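You operate a simulated robot arm through the tools that you are given. There is no shell and no other tool.

Carry out the task below with a simulated robot arm. There is one attempt and no reset: what you move stays moved.

## Task
The small case rattles. Tighten its jack nut with the nut driver, and the module's thumb screw.
Fine: power off first, on again after; the driver goes back on its peg; the module's light shows.

It is judged by the outcome, as a careful person would: the job done as asked, and still so three seconds after it is handed in. It fails if anything else is knocked over, pushed out of place, dropped, spilled or broken.

## Robot
A 7-joint arm with a three-finger gripper, fixed in place. Base frame: the origin is on the floor under the middle of its stand, x ahead of it, y to its left, z up; the work surface is at about z = 740. Units: mm, degrees, N and s.
It reaches about 1342 mm from its shoulder. Its first joint turns from -166.0 to 166.0 degrees. Payload 2.69 kg.
The TCP is the grasp point between the finger pads, 30 mm short of the fingertips. In the tool frame z runs along the fingers and y along their closing line. The gripper opens to 128 mm; its body begins 117 mm behind the TCP.
Orientation is that of the tool frame in the base frame, as [roll, pitch, yaw] about the fixed x, y, z axes, in that order (R = Rz(yaw) Ry(pitch) Rx(roll)). With the fingers straight down and closing along the base's y, the tool's x points along the base's -x, its y along +y and its z along -z.

## Interface
- The arm moves only by the tool arm_command. Its argument "moves" is a list of rows, each a list of 7 numbers: the shift along the tool's x, y, z in units of 25 mm (1.0 is 25 mm), then the turn, a rotation vector about the tool's x, y, z in units of 4 degrees (1.0 is 4 degrees), then the finger opening in mm, from 0 to 128. In form: [[x, y, z, rx, ry, rz, grip], ...]. A call has 1 to 20 rows; each row shifts and turns the commanded pose from where the row before left it, along the tool's axes as they then stand. A call with a number of a shift or a turn outside -1 to 1 is refused whole. Each row takes 0.2 s and may step no farther than 50 mm and 8.6 degrees from the row before; otherwise, or with a gripper value out of range, the whole call is refused. A pose out of reach is approached as far as the arm can. The call stops where the force on the tool passes 70 N (or 10 N more than at its start, if that is more) or the arm is blocked; 0.2 s more then pass. The fingers move at their own pace (about 127 mm/s each) and stop on an object; they squeeze with about 43 N. The grip force told is the motor's: it shows also when the fingers shut on nothing. Time passes only in rows, and 0.2 s behind the last, so rows that do not move let the fingers close. It gives the time, the measured TCP pose, the force on the tool (base axes), the opening and the grip force at its end, in the units of the frame above (readings bear some noise), with the torque about the TCP (base axes, N m) and any sound that the robot's microphone picked up.
- Cameras (640 x 400 px; columns grow to the right, rows downward): "scene" is fixed at [399, 500.8, 1530]; the picture's right is [0.81, 0.59, 0.00], its down [0.55, -0.77, -0.32] and it looks along [-0.19, 0.26, -0.95] (base axes); focal length 344 px, centre (320, 200). "wrist" rides on the gripper at [58, 54, -131] in the tool frame; the picture's right is [-0.68, 0.74, 0.00], its down [-0.62, -0.57, -0.55] and it looks along [-0.40, -0.37, 0.84] (tool axes); focal length 234 px, centre (320, 200). There is no depth. A picture from a camera that has moved, and an enlarged one, comes with that camera's place and axes in the base frame and with its lens.
- snapshot(camera): a new picture of that camera. No time passes.
- slide_trunk(by): moves the trunk up (or, below 0, down) by that many mm; the arm rides with it, the base frame stays. It gives what a move gives, with no picture.
- close_up(camera, box): a new picture of the part [left, top, right, bottom] of that camera's present view, enlarged. No time passes.
- finish_job(): hands the job in; it is judged then, once.

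Nothing tells you positions but the pictures and the camera data. Unless the task says otherwise, let go and move clear before handing in.

The tools are called after "Emit:" as name(argument=value, ...) on one line, values as JSON. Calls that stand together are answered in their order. arm_command: Moves the arm, as the interface text tells. Its arguments: {"type":"object","properties":{"moves":{"type":"array"}},"required":["moves"]} The other tools are called the same way: slide_trunk (by) moves the trunk up or down; snapshot (camera) takes a picture; close_up (camera, box) takes an enlarged picture of a part of a camera's view; finish_job () hands the job in.

At the start:

```text
time_s: 0.0
eef_pos: [220.5, 652.5, 1124.7]
ee_rot: [179.9, 0.0, -180.0]
ft_force: [0.5, -0.7, 0.3]
ft_torque: [-0.02, 0.0, -0.01]
finger_gap: 127.9
grasp_force: 0.0
trunk travel left (down, up): [-150.0, 200.0]
```

scene: 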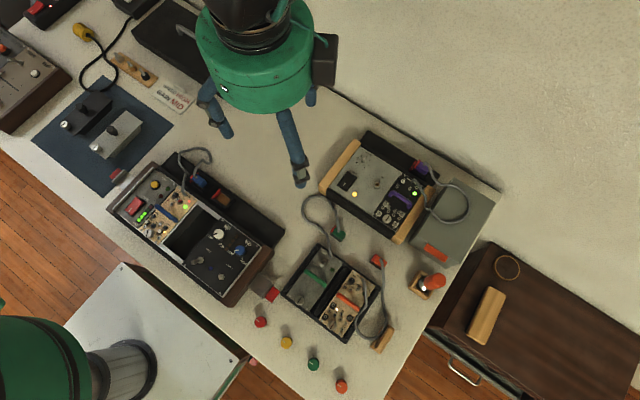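
wrist: 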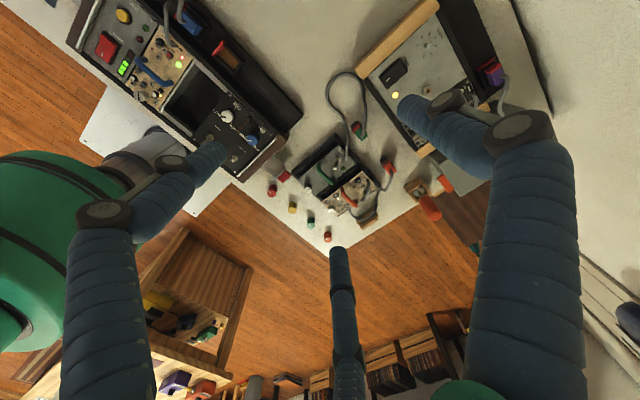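

I see a bench with several modular synth cases; I'll look closer at each part of the scene before moving anything.

Emit:
close_up(camera="scene", box=[260, 220, 420, 320])

Emit:
close_up(camera="scene", box=[300, 120, 500, 245])

Emit:
close_up(camera="scene", box=[100, 140, 300, 265])

Emit:
close_up(camera="scene", box=[0, 0, 200, 125])

Emit:
close_up(camera="scene", box=[240, 280, 400, 400])

Emit:
close_up(camera="scene", box=[380, 220, 580, 345])

```text
4.00 times, centred on (340, 270) of scene
camera zoom: at [399.0, 500.8, 1530.0], right [0.81, 0.59, 0.0], down [0.55, -0.77, -0.32], along [-0.19, 0.26, -0.95], focal length 1377 px, centre (240, -80)
```

zoom: 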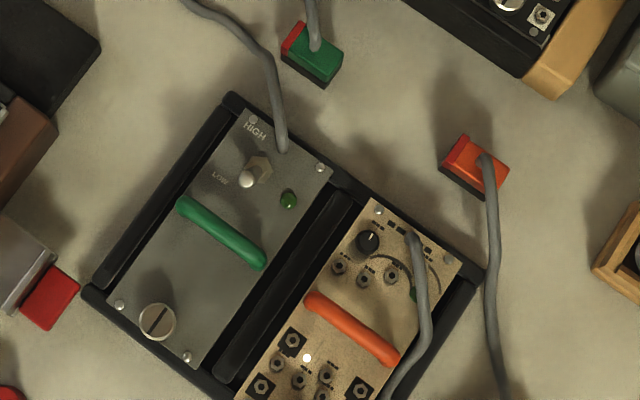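

```text
3.20 times, centred on (400, 182) of scene
camera zoom: at [399.0, 500.8, 1530.0], right [0.81, 0.59, 0.0], down [0.55, -0.77, -0.32], along [-0.19, 0.26, -0.95], focal length 1102 px, centre (64, 256)
```

zoom: 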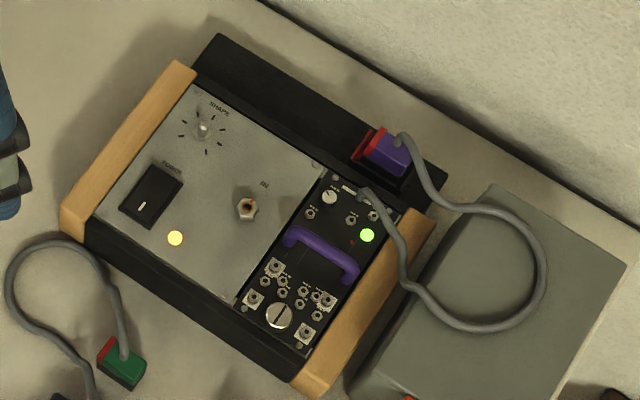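

```text
3.20 times, centred on (200, 202) of scene
camera zoom: at [399.0, 500.8, 1530.0], right [0.81, 0.59, 0.0], down [0.55, -0.77, -0.32], along [-0.19, 0.26, -0.95], focal length 1102 px, centre (704, 192)
```

zoom: 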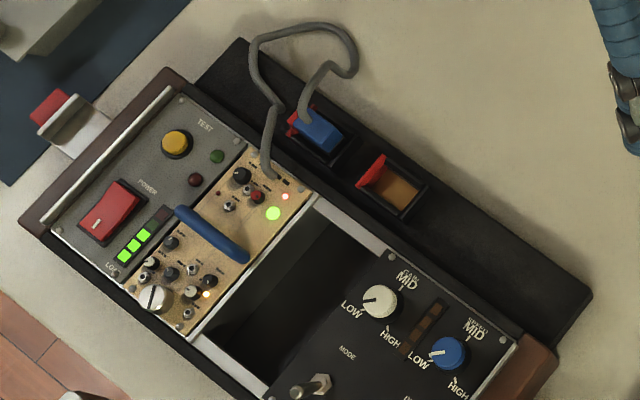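

```text
3.20 times, centred on (100, 62) of scene
camera zoom: at [399.0, 500.8, 1530.0], right [0.81, 0.59, 0.0], down [0.55, -0.77, -0.32], along [-0.19, 0.26, -0.95], focal length 1102 px, centre (1024, 640)
```

zoom: 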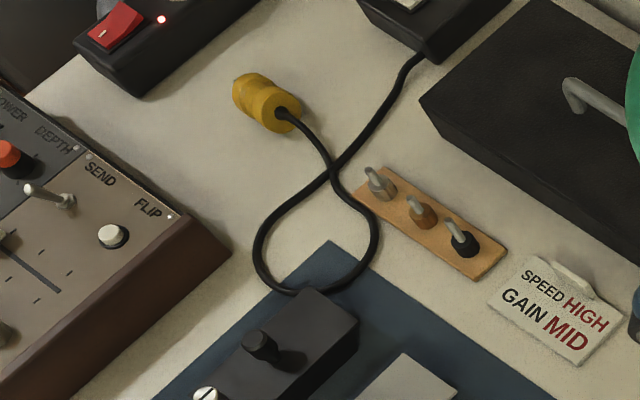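

```text
3.33 times, centred on (320, 340) of scene
camera zoom: at [399.0, 500.8, 1530.0], right [0.81, 0.59, 0.0], down [0.55, -0.77, -0.32], along [-0.19, 0.26, -0.95], focal length 1147 px, centre (320, -267)
```

zoom: 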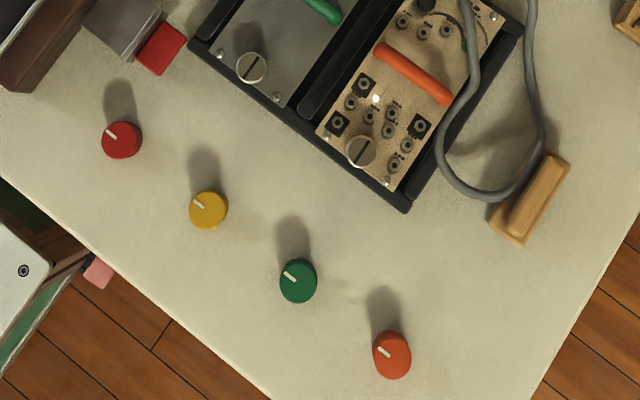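

```text
3.20 times, centred on (480, 282) of scene
camera zoom: at [399.0, 500.8, 1530.0], right [0.81, 0.59, 0.0], down [0.55, -0.77, -0.32], along [-0.19, 0.26, -0.95], focal length 1102 px, centre (-192, -64)
```

zoom: 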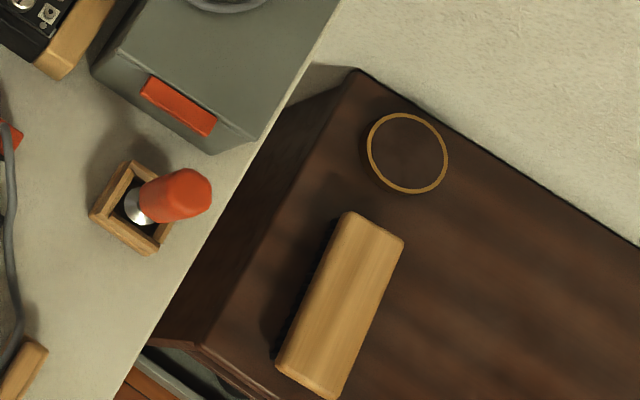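

I take the wood-cheeked box with POWER rocker, hex jack nut and purple-handled module (about x 360, y 800) to be the small case, but I need closer looks to make sure, including where the driver hangs.

Emit:
close_up(camera="scene", box=[405, 260, 455, 310])

Emit:
close_up(camera="scene", box=[320, 130, 400, 200])

Emit:
close_up(camera="scene", box=[360, 170, 430, 235])

Emit:
close_up(camera="scene", box=[100, 40, 220, 120])

Emit:
close_up(camera="wrist", box=[320, 0, 560, 150])

Emit:
close_up(camera="wrist", box=[400, 150, 480, 230])

Emit:
close_up(camera="wrist", box=[60, 0, 300, 180])

Emit:
close_up(camera="wrist", box=[100, 230, 340, 400])

```text
8.00 times, centred on (430, 285) of scene
camera zoom: at [399.0, 500.8, 1530.0], right [0.81, 0.59, 0.0], down [0.55, -0.77, -0.32], along [-0.19, 0.26, -0.95], focal length 2754 px, centre (-560, -480)
```

zoom: 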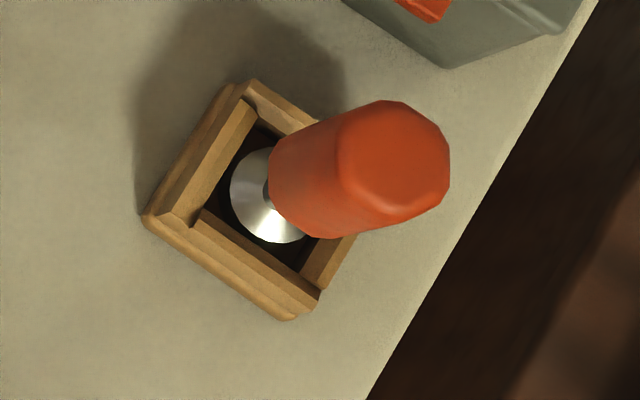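

```text
5.71 times, centred on (360, 165) of scene
camera zoom: at [399.0, 500.8, 1530.0], right [0.81, 0.59, 0.0], down [0.55, -0.77, -0.32], along [-0.19, 0.26, -0.95], focal length 1967 px, centre (91, 400)
```

zoom: 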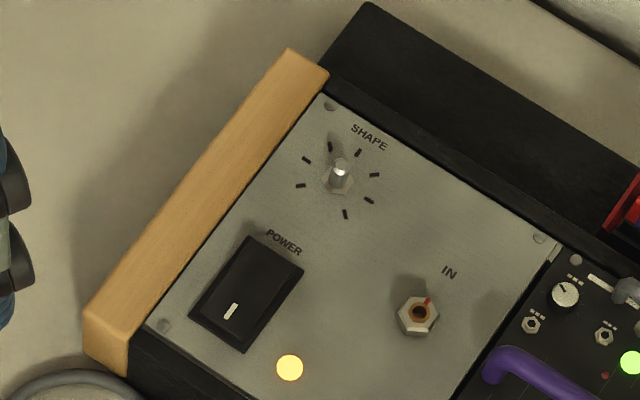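

```text
6.15 times, centred on (395, 202) of scene
camera zoom: at [399.0, 500.8, 1530.0], right [0.81, 0.59, 0.0], down [0.55, -0.77, -0.32], along [-0.19, 0.26, -0.95], focal length 2118 px, centre (-142, 185)
```

zoom: 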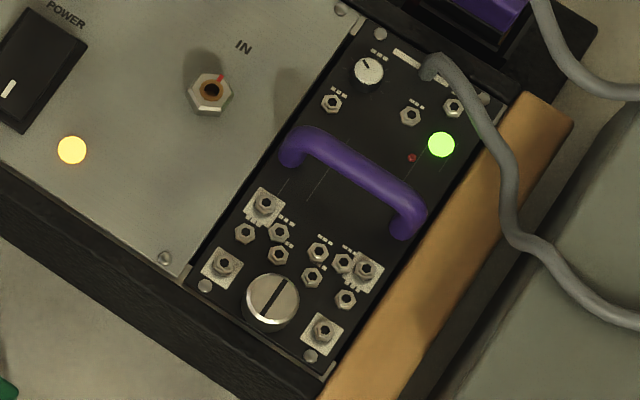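

```text
5.00 times, centred on (160, 80) of scene
camera zoom: at [399.0, 500.8, 1530.0], right [0.81, 0.59, 0.0], down [0.55, -0.77, -0.32], along [-0.19, 0.26, -0.95], focal length 1721 px, centre (1120, 800)
```

zoom: 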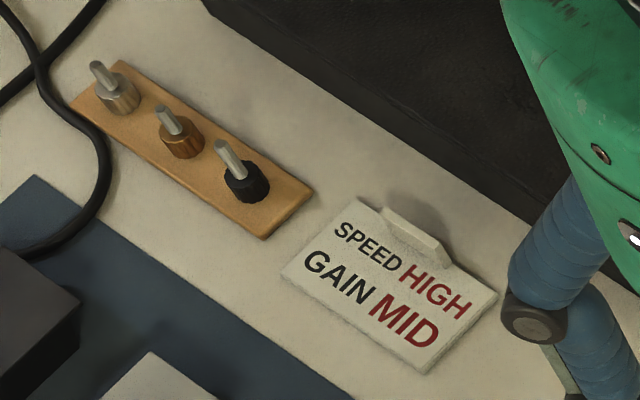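

```text
2.67 times, centred on (440, 75) of wrist
camera zoom: at [161.7, 708.1, 1256.0], right [0.68, 0.74, 0.0], down [0.62, -0.57, 0.55], along [0.4, -0.37, -0.84], focal length 624 px, centre (0, 533)
```

zoom: 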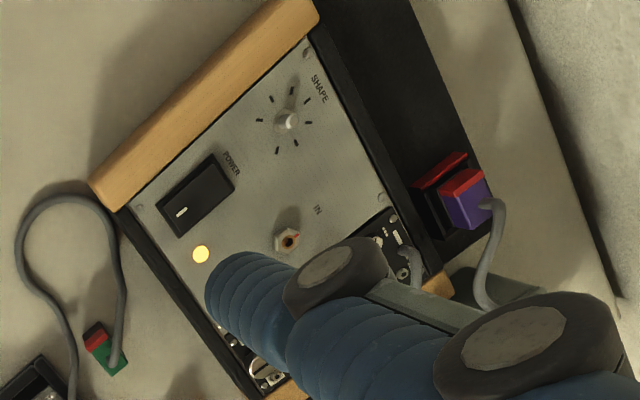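

```text
5.00 times, centred on (440, 190) of wrist
camera zoom: at [161.7, 708.1, 1256.0], right [0.68, 0.74, 0.0], down [0.62, -0.57, 0.55], along [0.4, -0.37, -0.84], focal length 1171 px, centre (-280, 250)
```

zoom: 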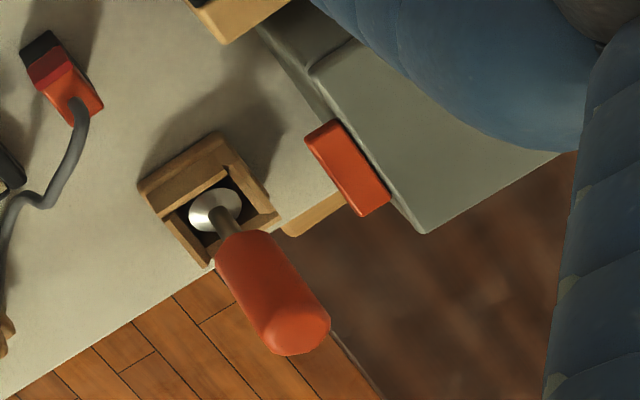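

```text
2.22 times, centred on (180, 90) of wrist
camera zoom: at [161.7, 708.1, 1256.0], right [0.68, 0.74, 0.0], down [0.62, -0.57, 0.55], along [0.4, -0.37, -0.84], focal length 520 px, centre (631, 444)
```

zoom: 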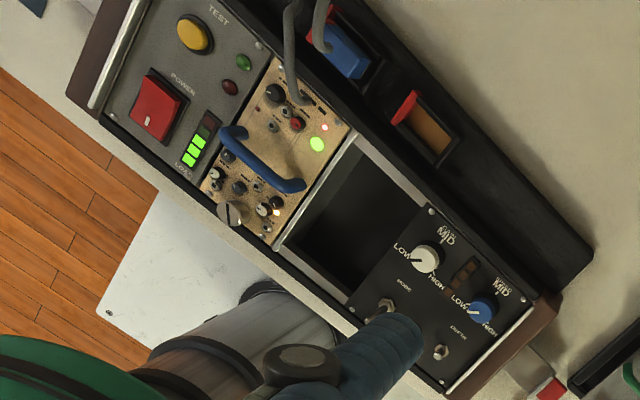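

```text
2.35 times, centred on (220, 315) of wrist
camera zoom: at [161.7, 708.1, 1256.0], right [0.68, 0.74, 0.0], down [0.62, -0.57, 0.55], along [0.4, -0.37, -0.84], focal length 551 px, centre (555, -71)
```

zoom: 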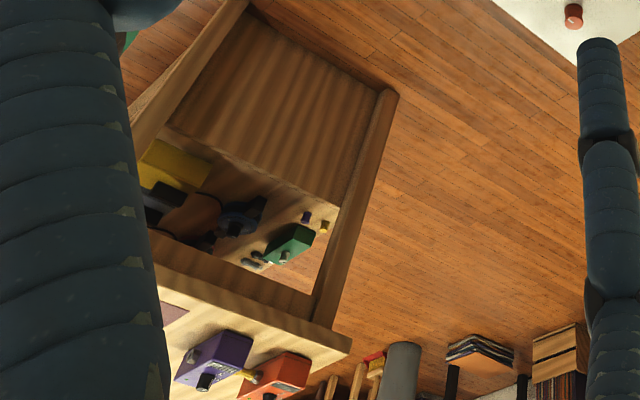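

The small case sits axis-aligned around (340, 790), with its jack nut near (337, 807, 797), rocker near (276, 774) and thumb screw near (398, 752); the orange nut driver stands in a wooden box at about (543, 687). I'll close the fingers and move over the case for a better look.

Emit:
arm_command(moves=[[-0.176, 0.922, 0.4, 0, 0, 0, 100], [-0.176, 0.922, 0.4, 0, 0, 0, 60], [-0.176, 0.922, 0.4, 0, 0, 0, 30], [-0.176, 0.922, 0.4, 0, 0, 0, 0], [-0.176, 0.922, 0.4, 0, 0, 0, 0], [-0.176, 0.922, 0.4, 0, 0, 0, 0], [-0.176, 0.922, 0.4, 0, 0, 0, 0], [-0.176, 0.922, 0.4, 0, 0, 0, 0], [-0.176, 0.922, 0.4, 0, 0, 0, 0]])

Emit:
snapshot(camera="wrist")

Emit:
snapshot(camera="scene")

```text
time_s: 2.0
eef_pos: [258.9, 863.1, 1034.1]
ee_rot: [-180.0, 0.0, 179.9]
ft_force: [1.0, -0.1, 0.1]
ft_torque: [-0.01, 0.04, 0.03]
finger_gap: 2.3
grasp_force: 30.5
trunk travel left (down, up): [-150.0, 200.0]
```

```text
taken
camera wrist: at [200.6, 916.7, 1165.8], right [0.68, 0.74, 0.0], down [0.62, -0.57, 0.55], along [0.4, -0.37, -0.84], focal length 234 px, centre (320, 200)
```

wrist: 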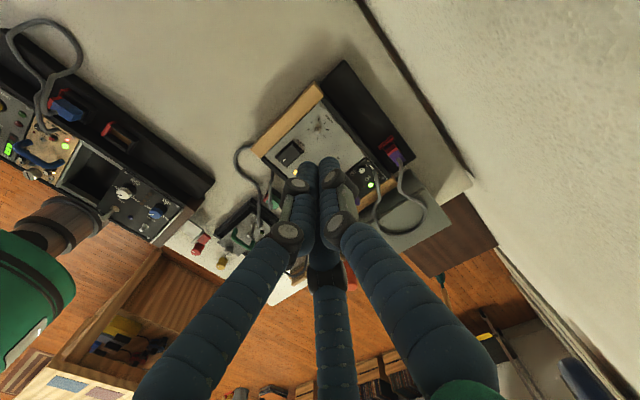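

```text
taken
```

scene: 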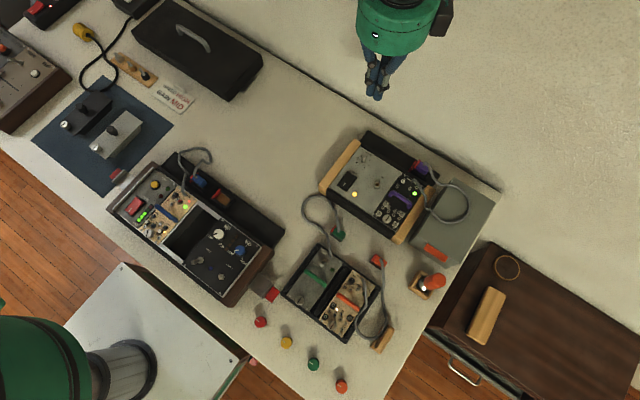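

The closed fingers form a small cluster of three round tips. I'll zoom in on both the fingers and the small case.

Emit:
close_up(camera="wrist", box=[240, 60, 480, 210])

Emit:
close_up(camera="scene", box=[340, 0, 460, 110])

Emit:
close_up(camera="wrist", box=[260, 150, 380, 270])

```text
2.67 times, centred on (360, 135) of wrist
camera zoom: at [200.6, 916.7, 1165.8], right [0.68, 0.74, 0.0], down [0.62, -0.57, 0.55], along [0.4, -0.37, -0.84], focal length 624 px, centre (213, 373)
```

zoom: 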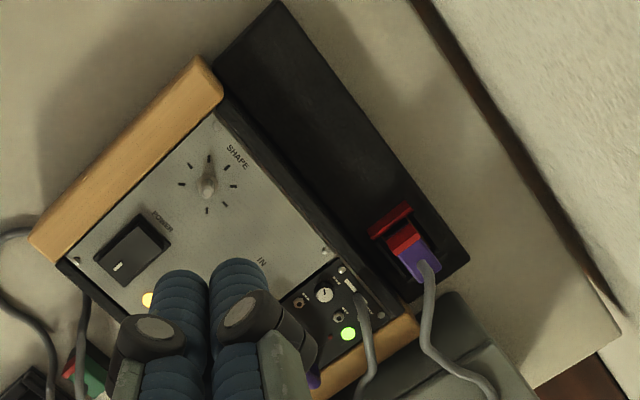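

```text
3.64 times, centred on (400, 55) of scene
camera zoom: at [399.0, 500.8, 1530.0], right [0.81, 0.59, 0.0], down [0.55, -0.77, -0.32], along [-0.19, 0.26, -0.95], focal length 1252 px, centre (29, 727)
```

zoom: 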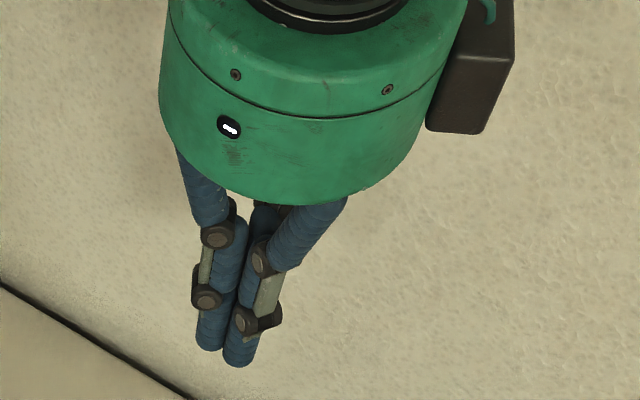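

```text
3.33 times, centred on (320, 210) of wrist
camera zoom: at [200.6, 916.7, 1165.8], right [0.68, 0.74, 0.0], down [0.62, -0.57, 0.55], along [0.4, -0.37, -0.84], focal length 781 px, centre (320, 167)
```

zoom: 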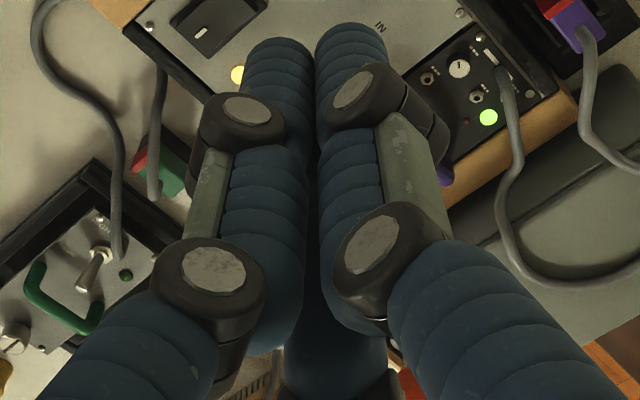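

I'll zoom in tightly on the rocker to see which end is down.

Emit:
close_up(camera="wrist", box=[270, 130, 320, 175])

Emit:
close_up(camera="scene", box=[335, 165, 370, 200])

Emit:
close_up(camera="scene", box=[355, 160, 395, 190])

Emit:
close_up(camera="scene", box=[370, 195, 410, 230])

Emit:
close_up(camera="scene", box=[120, 190, 160, 230])

```text
8.89 times, centred on (295, 152) of wrist
camera zoom: at [200.6, 916.7, 1165.8], right [0.68, 0.74, 0.0], down [0.62, -0.57, 0.55], along [0.4, -0.37, -0.84], focal length 2082 px, centre (542, 622)
```

zoom: 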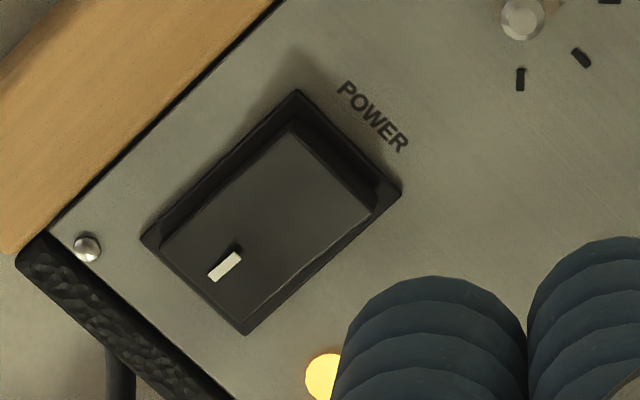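

```text
11.43 times, centred on (352, 182) of scene
camera zoom: at [399.0, 500.8, 1530.0], right [0.81, 0.59, 0.0], down [0.55, -0.77, -0.32], along [-0.19, 0.26, -0.95], focal length 3934 px, centre (-51, 400)
```

zoom: 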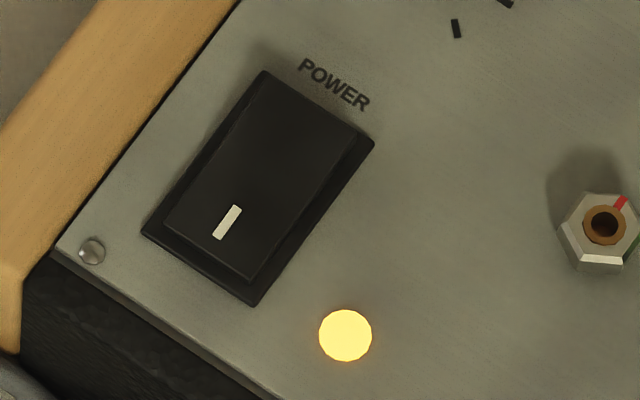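

```text
13.33 times, centred on (375, 175) of scene
camera zoom: at [399.0, 500.8, 1530.0], right [0.81, 0.59, 0.0], down [0.55, -0.77, -0.32], along [-0.19, 0.26, -0.95], focal length 4590 px, centre (-413, 533)
```

zoom: 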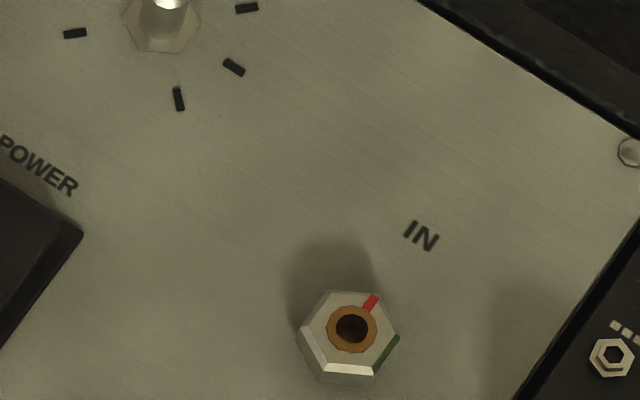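

```text
11.43 times, centred on (390, 212) of scene
camera zoom: at [399.0, 500.8, 1530.0], right [0.81, 0.59, 0.0], down [0.55, -0.77, -0.32], along [-0.19, 0.26, -0.95], focal length 3934 px, centre (-480, 57)
```

zoom: 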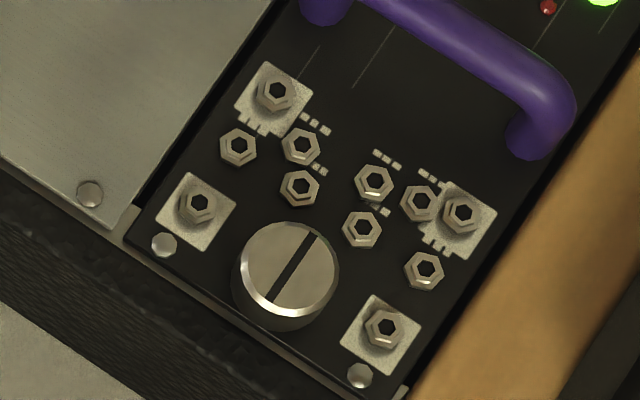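

```text
10.00 times, centred on (140, 210) of scene
camera zoom: at [399.0, 500.8, 1530.0], right [0.81, 0.59, 0.0], down [0.55, -0.77, -0.32], along [-0.19, 0.26, -0.95], focal length 3442 px, centre (2120, 100)
```

zoom: 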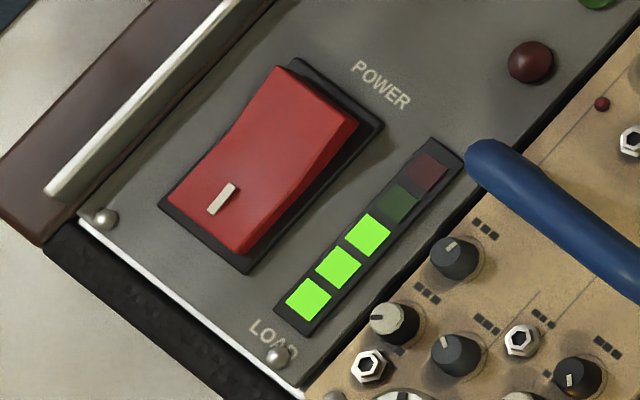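

The rocker's mark end (‑y) is down and its +y end stands raised with the yellow lamp lit, so pressing the +y end should switch it off. I'll move above that end with the closed fingers and tilt them 12° so that two tips lead.

Emit:
arm_command(moves=[[-0.095, -0.4234, 0.937, 0, 0, 0, 0], [-0.095, -0.4234, 0.937, 0, 0, 0, 0], [-0.095, -0.4234, 0.937, 0, 0, 0, 0], [-0.095, -0.4234, 0.937, 0, 0, 0, 0], [-0.095, -0.4234, 0.937, 0, 0, 0, 0], [-0.095, -0.4234, 0.937, 0, 0, 0, 0], [-0.095, -0.4234, 0.937, 0, 0, 0, 0], [0, 0, 0, -1, 0, 0, 0], [0, 0, 0, -1, 0, 0, 0], [0, 0, 0, -1, 0, 0, 0], [0, 0, 0, 0, 0, 0, 0]])

Emit:
snapshot(camera="wrist")

Emit:
close_up(camera="scene", box=[310, 110, 420, 200])

```text
time_s: 4.4
eef_pos: [277.1, 788.4, 868.4]
ee_rot: [168.0, 0.0, 180.0]
ft_force: [-0.5, -0.8, 0.9]
ft_torque: [-0.02, -0.01, -0.01]
finger_gap: 2.1
grasp_force: 31.5
trunk travel left (down, up): [-150.0, 200.0]
```

```text
taken
camera wrist: at [218.1, 813.6, 1010.4], right [0.68, 0.72, 0.15], down [0.62, -0.67, 0.42], along [0.4, -0.19, -0.9], focal length 234 px, centre (320, 200)
```

wrist: 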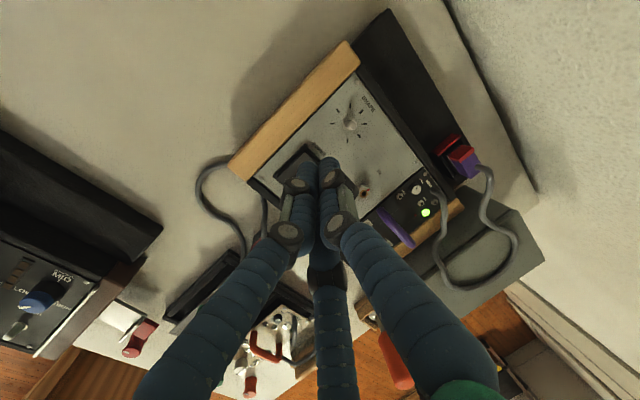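

```text
4.44 times, centred on (365, 155) of scene
camera zoom: at [399.0, 500.8, 1530.0], right [0.81, 0.59, 0.0], down [0.55, -0.77, -0.32], along [-0.19, 0.26, -0.95], focal length 1530 px, centre (120, 400)
```

zoom: 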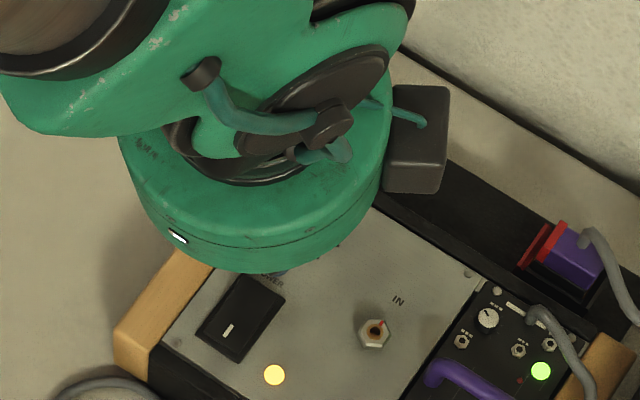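

Emit:
close_up(camera="wrist", box=[240, 120, 400, 240])

```text
3.33 times, centred on (320, 180) of wrist
camera zoom: at [218.1, 813.6, 1010.4], right [0.68, 0.72, 0.15], down [0.62, -0.67, 0.42], along [0.4, -0.19, -0.9], focal length 781 px, centre (320, 267)
```

zoom: 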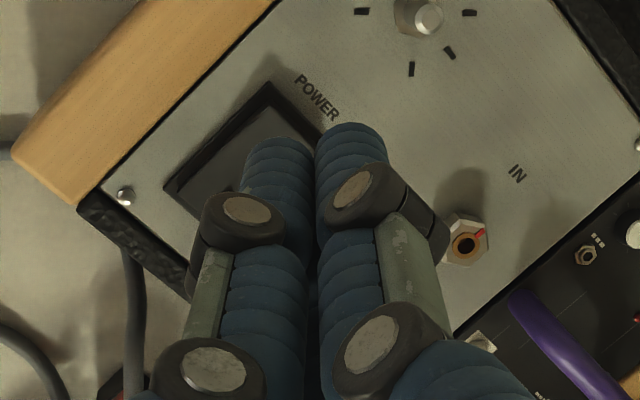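

The two leading tips sit over the rocker's raised end; I'll lower gently in small steps.

Emit:
arm_command(moves=[[0.06, -0.104, 0.489, 0, 0, 0, 0], [0, -0.104, 0.489, 0, 0, 0, 0], [0, -0.0166, 0.0782, 0, 0, 0, 0], [0, -0.0166, 0.0782, 0, 0, 0, 0], [0, -0.0166, 0.0782, 0, 0, 0, 0]])

Emit:
close_up(camera="wrist", box=[240, 120, 400, 240])

```text
time_s: 5.6
eef_pos: [275.6, 788.0, 839.8]
ee_rot: [168.0, -0.1, -179.9]
ft_force: [0.7, 0.4, -0.6]
ft_torque: [0.02, -0.04, 0.02]
finger_gap: 2.0
grasp_force: 31.1
trunk travel left (down, up): [-150.0, 200.0]
```

```text
3.33 times, centred on (320, 180) of wrist
camera zoom: at [216.7, 813.4, 979.2], right [0.68, 0.72, 0.15], down [0.62, -0.67, 0.42], along [0.4, -0.19, -0.9], focal length 781 px, centre (320, 267)
```

zoom: 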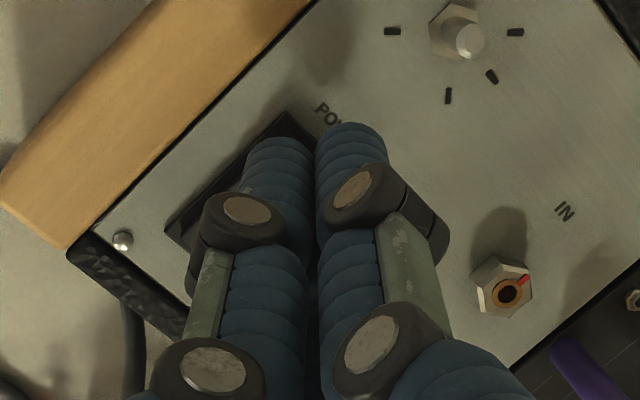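

Emit:
arm_command(moves=[[0, -0.0166, 0.0782, 0, 0, 0, 0], [0, -0.0166, 0.0782, 0, 0, 0, 0], [0, -0.0166, 0.0782, 0, 0, 0, 0], [0, 0, 0, 0, 0, 0, 0]])

```text
time_s: 6.6
eef_pos: [275.5, 788.5, 832.8]
ee_rot: [168.0, 0.0, -180.0]
ft_force: [-0.1, 0.3, -0.1]
ft_torque: [-0.02, 0.04, 0.01]
finger_gap: 2.2
grasp_force: 31.5
trunk travel left (down, up): [-150.0, 200.0]
```

Emit:
arm_command(moves=[[0, -0.0166, 0.0782, 0, 0, 0, 0], [0, -0.0166, 0.0782, 0, 0, 0, 0], [0, 0, 0, 0, 0, 0, 0]])

```text
time_s: 7.4
eef_pos: [275.2, 788.2, 829.7]
ee_rot: [168.0, 0.0, 179.9]
ft_force: [1.1, 0.2, -0.1]
ft_torque: [0.0, 0.04, 0.0]
finger_gap: 2.2
grasp_force: 31.5
trunk travel left (down, up): [-150.0, 200.0]
```

Emit:
arm_command(moves=[[0, -0.0083, 0.0391, 0, 0, 0, 0], [0, -0.0083, 0.0391, 0, 0, 0, 0], [0, 0, 0, 0, 0, 0, 0]])

Emit:
close_up(camera="wrist", box=[240, 120, 400, 240])

Emit:
close_up(camera="scene", box=[310, 130, 420, 220])

```text
time_s: 8.2
eef_pos: [275.1, 787.9, 827.2]
ee_rot: [168.1, -0.1, -180.0]
ft_force: [-0.3, -0.5, -0.6]
ft_torque: [0.02, 0.0, 0.03]
finger_gap: 2.0
grasp_force: 31.2
trunk travel left (down, up): [-150.0, 200.0]
```

```text
3.33 times, centred on (320, 180) of wrist
camera zoom: at [216.5, 813.6, 967.1], right [0.68, 0.72, 0.15], down [0.62, -0.67, 0.42], along [0.4, -0.19, -0.9], focal length 781 px, centre (320, 267)
```

zoom: 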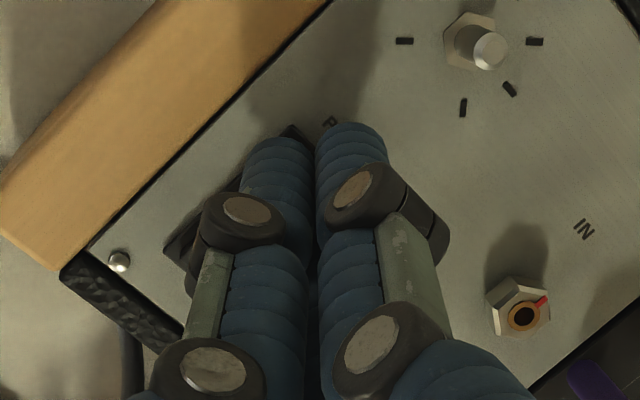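

```text
4.44 times, centred on (365, 175) of scene
camera zoom: at [399.0, 500.8, 1530.0], right [0.81, 0.59, 0.0], down [0.55, -0.77, -0.32], along [-0.19, 0.26, -0.95], focal length 1530 px, centre (120, 311)
```

zoom: 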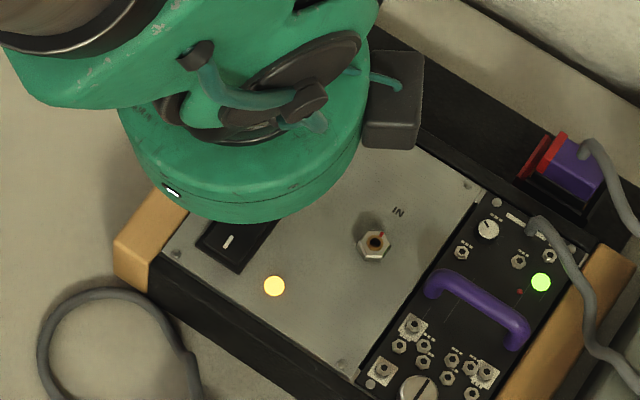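

Emit:
arm_command(moves=[[0, -0.0083, 0.0391, 0, 0, 0, 0], [0, -0.0083, 0.0391, 0, 0, 0, 0], [0, -0.0083, 0.0391, 0, 0, 0, 0], [0, 0, 0, 0, 0, 0, 0]])

```text
time_s: 9.2
eef_pos: [276.0, 788.4, 826.6]
ee_rot: [167.8, 0.0, -180.0]
ft_force: [-1.5, -3.0, 20.9]
ft_torque: [-0.38, -0.12, -0.08]
finger_gap: 2.1
grasp_force: 31.1
trunk travel left (down, up): [-150.0, 200.0]
```

Contact with the rocker's raised end (about 21 N). I'll press on a little.

Emit:
arm_command(moves=[[0, -0.0083, 0.0391, 0, 0, 0, 0], [0, -0.0083, 0.0391, 0, 0, 0, 0], [0, 0, 0, 0, 0, 0, 0]])

Emit:
close_up(camera="scene", box=[310, 130, 420, 220])

```text
time_s: 10.0
eef_pos: [274.9, 789.0, 826.1]
ee_rot: [167.8, 0.1, 180.0]
ft_force: [-3.2, -1.9, 36.2]
ft_torque: [-0.56, -0.22, -0.07]
finger_gap: 2.5
grasp_force: 31.8
trunk travel left (down, up): [-150.0, 200.0]
heard: click
```

```text
4.44 times, centred on (365, 175) of scene
camera zoom: at [399.0, 500.8, 1530.0], right [0.81, 0.59, 0.0], down [0.55, -0.77, -0.32], along [-0.19, 0.26, -0.95], focal length 1530 px, centre (120, 311)
```

zoom: 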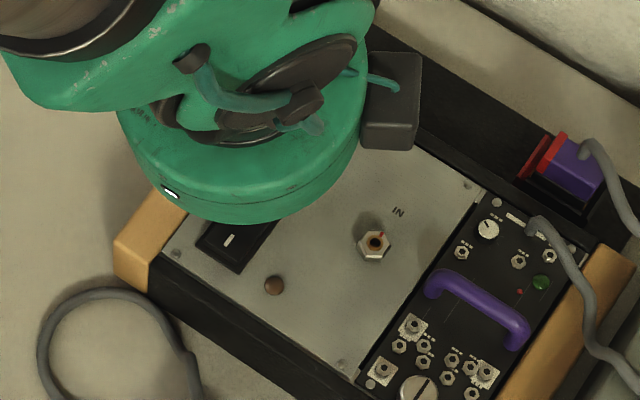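

A click, and both lamps went out: power is off. I'll lift clear, straighten up and go look at the nut driver.

Emit:
arm_command(moves=[[0, 0.208, -0.978, 0, 0, 0, 0], [0, 0.208, -0.978, 0, 0, 0, 0], [0, 0.208, -0.978, 0, 0, 0, 0], [0, 0.208, -0.978, 0, 0, 0, 0], [0, 0.208, -0.978, 0, 0, 0, 0], [0, 0.208, -0.978, 0, 0, 0, 0], [0, 0.208, -0.978, 0, 0, 0, 0], [0, 0, 0, 1, 0, 0, 40], [0, 0, 0, 1, 0, 0, 80], [0, 0, 0, 1, 0, 0, 80], [-0.975, -0.195, 0, 0, 0, 0, 80], [-0.975, -0.195, 0, 0, 0, 0, 80], [-0.975, -0.195, 0, 0, 0, 0, 80], [-0.975, -0.195, 0, 0, 0, 0, 80], [-0.975, -0.195, 0, 0, 0, 0, 80], [-0.975, -0.195, 0, 0, 0, 0, 80], [-0.975, -0.195, 0, 0, 0, 0, 80], [-0.975, -0.195, 0, 0, 0, 0, 80], [0, 0, 0, 0, 0, 0, 80]])

Emit:
snapshot(camera="wrist")

Emit:
close_up(camera="scene", box=[310, 120, 450, 240])

```text
time_s: 14.0
eef_pos: [471.7, 750.0, 996.4]
ee_rot: [180.0, 0.1, -179.9]
ft_force: [0.5, -0.1, -0.1]
ft_torque: [0.02, 0.05, 0.0]
finger_gap: 80.0
grasp_force: 0.1
trunk travel left (down, up): [-150.0, 200.0]
```

```text
taken
camera wrist: at [412.7, 803.1, 1127.7], right [0.68, 0.74, 0.0], down [0.62, -0.57, 0.55], along [0.4, -0.37, -0.84], focal length 234 px, centre (320, 200)
```

wrist: 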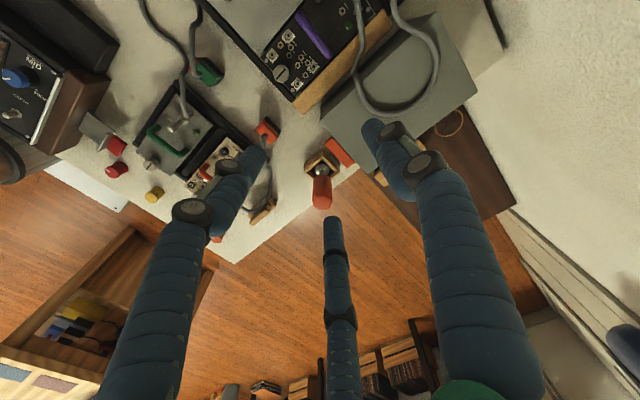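

```text
3.33 times, centred on (380, 180) of scene
camera zoom: at [399.0, 500.8, 1530.0], right [0.81, 0.59, 0.0], down [0.55, -0.77, -0.32], along [-0.19, 0.26, -0.95], focal length 1147 px, centre (120, 267)
```

zoom: 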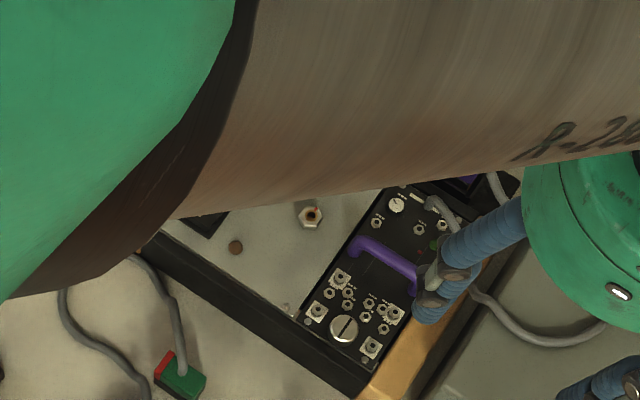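

Emit:
close_up(camera="wrist", box=[285, 130, 365, 220])

Emit:
close_up(camera="wrist", box=[200, 0, 440, 160])

```text
4.44 times, centred on (325, 175) of wrist
camera zoom: at [412.7, 803.1, 1127.7], right [0.68, 0.74, 0.0], down [0.62, -0.57, 0.55], along [0.4, -0.37, -0.84], focal length 1041 px, centre (298, 311)
```

zoom: 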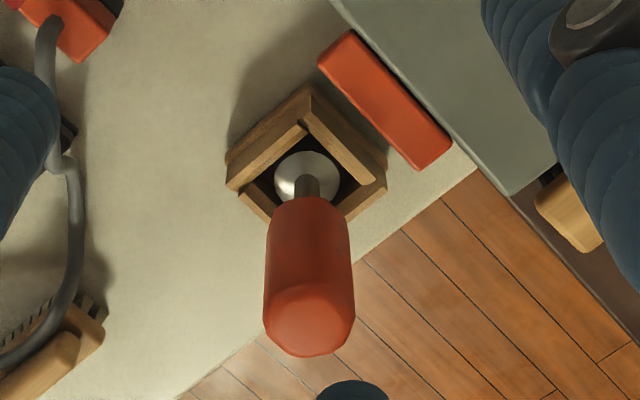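

```text
2.50 times, centred on (320, 80) of wrist
camera zoom: at [412.7, 803.1, 1127.7], right [0.68, 0.74, 0.0], down [0.62, -0.57, 0.55], along [0.4, -0.37, -0.84], focal length 585 px, centre (320, 500)
```

zoom: 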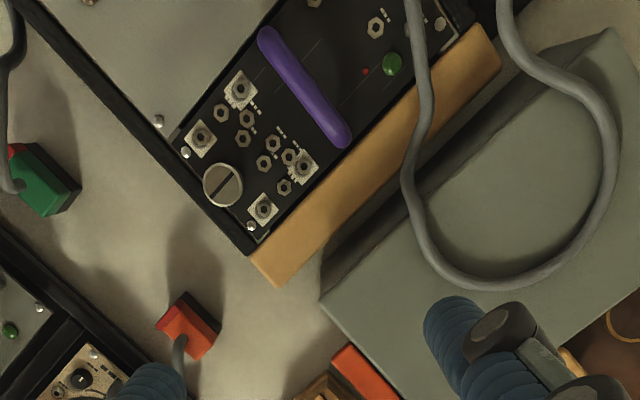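

The driver's axis is at about (543.5, 687) with its orange handle spanning z ≈ 788–862. I'll go above it with fingers open and check alignment before descending.

Emit:
arm_command(moves=[[-0.718, -0.63, 0.364, 0, 0, 0, 80], [-0.718, -0.63, 0.364, 0, 0, 0, 80], [-0.718, -0.63, 0.364, 0, 0, 0, 80], [-0.718, -0.63, 0.364, 0, 0, 0, 80], [0, 0, 0, 0, 0, 0, 80]])

Emit:
snapshot(camera="wrist")

Emit:
close_up(camera="scene", box=[310, 120, 450, 240])

```text
time_s: 15.2
eef_pos: [544.2, 687.5, 960.0]
ee_rot: [-180.0, 0.0, -180.0]
ft_force: [1.0, -0.9, -0.6]
ft_torque: [-0.01, 0.03, -0.04]
finger_gap: 79.8
grasp_force: 0.0
trunk travel left (down, up): [-150.0, 200.0]
```

```text
taken
camera wrist: at [484.5, 739.8, 1091.7], right [0.68, 0.74, 0.0], down [0.62, -0.57, 0.55], along [0.4, -0.37, -0.84], focal length 234 px, centre (320, 200)
```

wrist: 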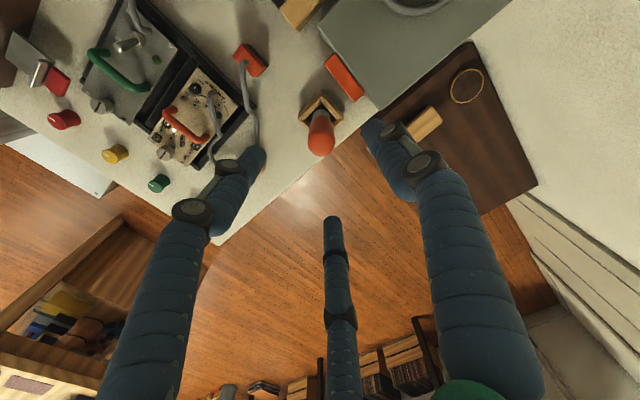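

```text
3.33 times, centred on (380, 180) of scene
camera zoom: at [399.0, 500.8, 1530.0], right [0.81, 0.59, 0.0], down [0.55, -0.77, -0.32], along [-0.19, 0.26, -0.95], focal length 1147 px, centre (120, 267)
```

zoom: 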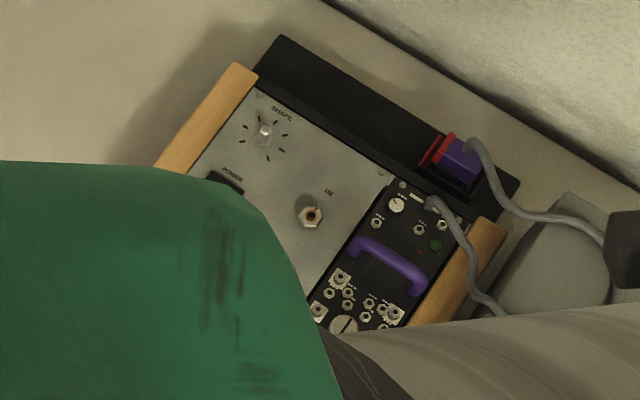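

Emit:
close_up(camera="wrist", box=[290, 80, 360, 165])

```text
4.71 times, centred on (325, 122) of wrist
camera zoom: at [484.5, 739.8, 1091.7], right [0.68, 0.74, 0.0], down [0.62, -0.57, 0.55], along [0.4, -0.37, -0.84], focal length 1102 px, centre (296, 565)
```

zoom: 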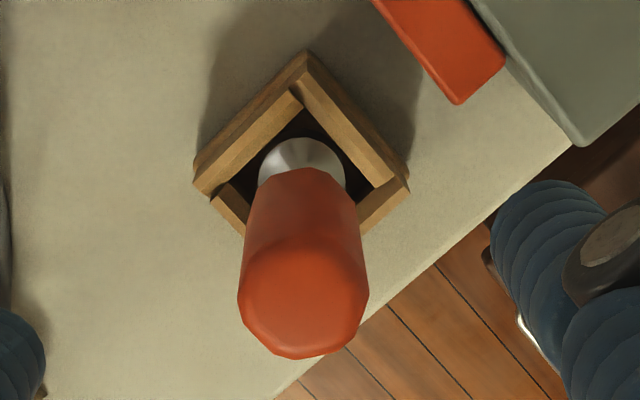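

The driver is centred under the gripper within about 1 mm. I'll descend to grip the handle.

Emit:
arm_command(moves=[[0, -0.025, 1, 0, 0, 0, 80], [0, 0, 1, 0, 0, 0, 80], [0, 0, 1, 0, 0, 0, 80], [0, 0, 1, 0, 0, 0, 80], [0, 0, 0.6, 0, 0, 0, 80], [0, 0, 0.4, 0, 0, 0, 80], [0, 0, 0.2, 0, 0, 0, 80], [0, 0, 0, 0, 0, 0, 80]])

Emit:
snapshot(camera="wrist")

```text
time_s: 17.0
eef_pos: [537.7, 678.4, 822.1]
ee_rot: [-179.3, -0.5, 180.0]
ft_force: [-10.5, 8.2, 25.5]
ft_torque: [3.48, -0.61, 0.25]
finger_gap: 93.8
grasp_force: 2.0
trunk travel left (down, up): [-150.0, 200.0]
```

```text
taken
camera wrist: at [480.5, 733.7, 953.0], right [0.68, 0.74, -0.01], down [0.62, -0.56, 0.55], along [0.4, -0.38, -0.83], focal length 234 px, centre (320, 200)
```

wrist: 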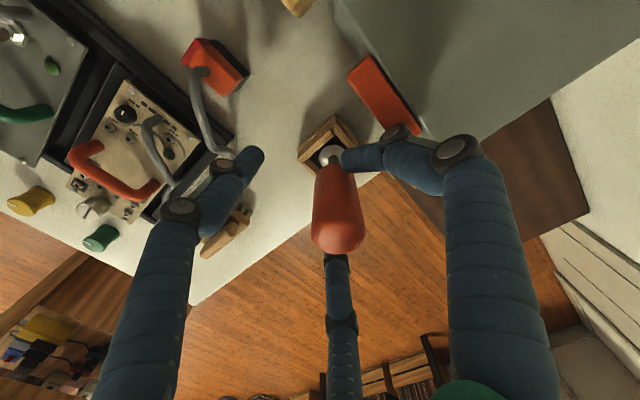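

Something pushed a finger: there's 25 N on the tool and the +y finger looks bent, so I'm stopping to look before moving further.

Emit:
close_up(camera="wrist", box=[280, 40, 480, 260])

Emit:
close_up(camera="scene", box=[360, 160, 520, 320])

```text
1.82 times, centred on (380, 150) of wrist
camera zoom: at [480.5, 733.7, 953.0], right [0.68, 0.74, -0.01], down [0.62, -0.56, 0.55], along [0.4, -0.38, -0.83], focal length 426 px, centre (211, 291)
```

zoom: 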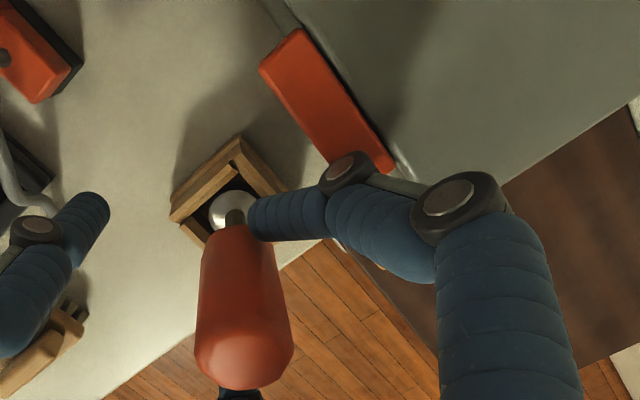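

```text
2.50 times, centred on (440, 240) of scene
camera zoom: at [399.0, 500.8, 1530.0], right [0.81, 0.59, 0.0], down [0.55, -0.77, -0.32], along [-0.19, 0.26, -0.95], focal length 860 px, centre (20, 100)
```

zoom: 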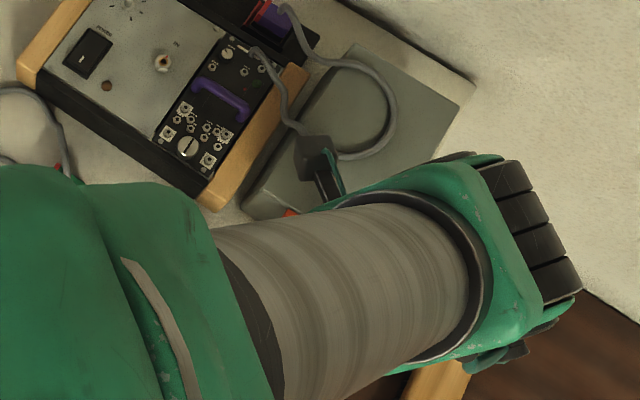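

Emit:
snapshot(camera="scene")

Emit:
close_up(camera="scene", box=[430, 190, 510, 260])

```text
taken
```

scene: 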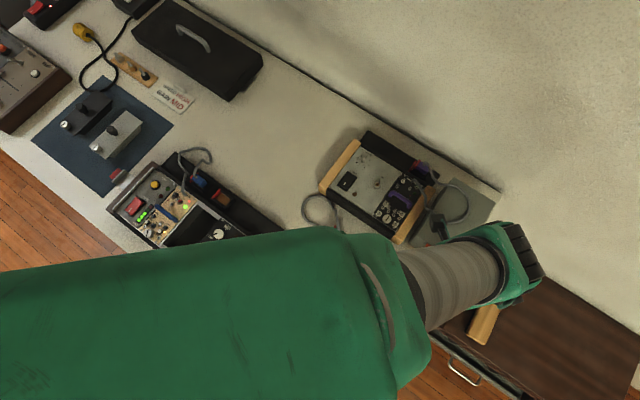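

```text
5.71 times, centred on (470, 225) of scene
camera zoom: at [399.0, 500.8, 1530.0], right [0.81, 0.59, 0.0], down [0.55, -0.77, -0.32], along [-0.19, 0.26, -0.95], focal length 1967 px, centre (-537, 57)
```

zoom: 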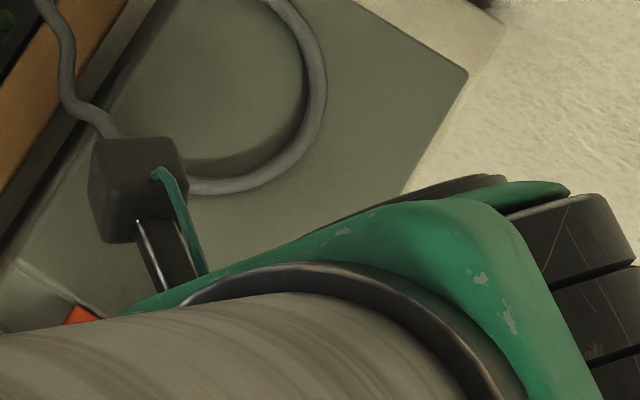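

The red pull on the grey box stands higher (z ≈ 826) than I judged, and the +y finger is wedged between it and the driver handle. I'll back out slowly upward, easing away from the pull.

Emit:
arm_command(moves=[[0, -0.2, -0.2, 0, 0, 0, 80], [0, -0.2, -0.3, 0, 0, 0, 80], [0, 0, -0.3, 0, 0, 0, 80]])

Emit:
close_up(camera="wrist", box=[280, 40, 480, 260])

```text
time_s: 17.8
eef_pos: [542.1, 674.9, 849.5]
ee_rot: [-179.9, 0.0, 180.0]
ft_force: [0.4, 0.2, -0.1]
ft_torque: [0.04, -0.04, -0.03]
finger_gap: 79.8
grasp_force: 0.2
trunk travel left (down, up): [-150.0, 200.0]
```

```text
1.82 times, centred on (380, 150) of wrist
camera zoom: at [483.2, 728.9, 982.0], right [0.68, 0.74, 0.0], down [0.62, -0.56, 0.55], along [0.4, -0.37, -0.84], focal length 426 px, centre (211, 291)
```

zoom: 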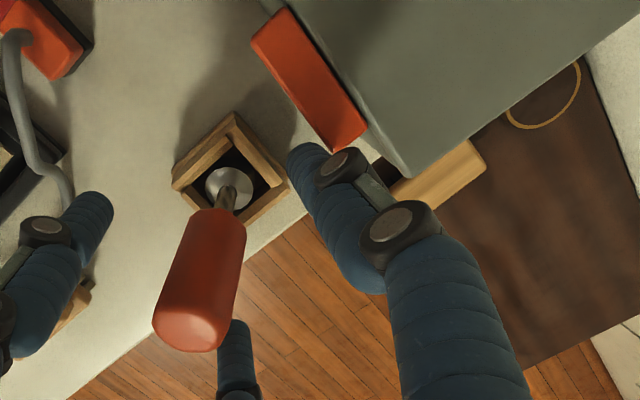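

Force is back to zero and the finger is free, but the driver now leans slightly toward ‑y. I'll go straight up and re-measure it.

Emit:
arm_command(moves=[[0, 0, -0.4, 0, 0, 0, 80], [0, 0, -0.8, 0, 0, 0, 80], [0, 0, -1, 0, 0, 0, 80], [0, 0, -1, 0, 0, 0, 80], [0, 0, -1, 0, 0, 0, 80], [0, 0, 0, 0, 0, 0, 80]])

Emit:
snapshot(camera="wrist")

Emit:
close_up(camera="wrist", box=[270, 60, 390, 200])

```text
time_s: 19.2
eef_pos: [542.8, 674.4, 956.5]
ee_rot: [-179.9, 0.0, 180.0]
ft_force: [1.2, 0.1, -0.8]
ft_torque: [0.0, -0.03, 0.06]
finger_gap: 79.8
grasp_force: 0.0
trunk travel left (down, up): [-150.0, 200.0]
```

```text
taken
camera wrist: at [483.6, 728.7, 1087.5], right [0.68, 0.74, 0.0], down [0.62, -0.56, 0.55], along [0.4, -0.37, -0.84], focal length 234 px, centre (320, 200)
```

wrist: 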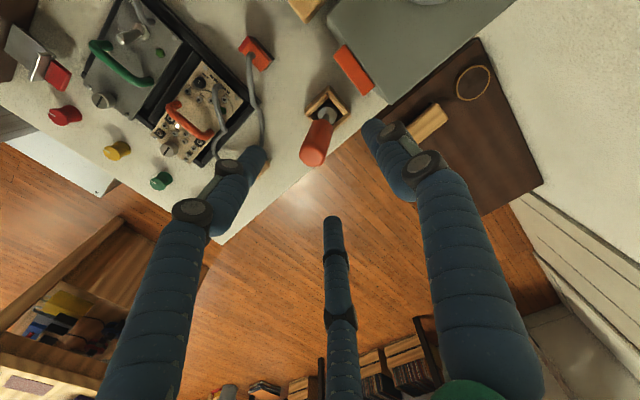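

```text
2.86 times, centred on (330, 130) of wrist
camera zoom: at [483.6, 728.7, 1087.5], right [0.68, 0.74, 0.0], down [0.62, -0.56, 0.55], along [0.4, -0.37, -0.84], focal length 669 px, centre (291, 400)
```

zoom: 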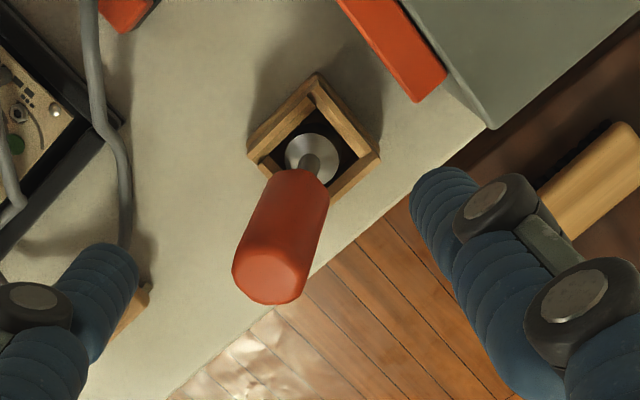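

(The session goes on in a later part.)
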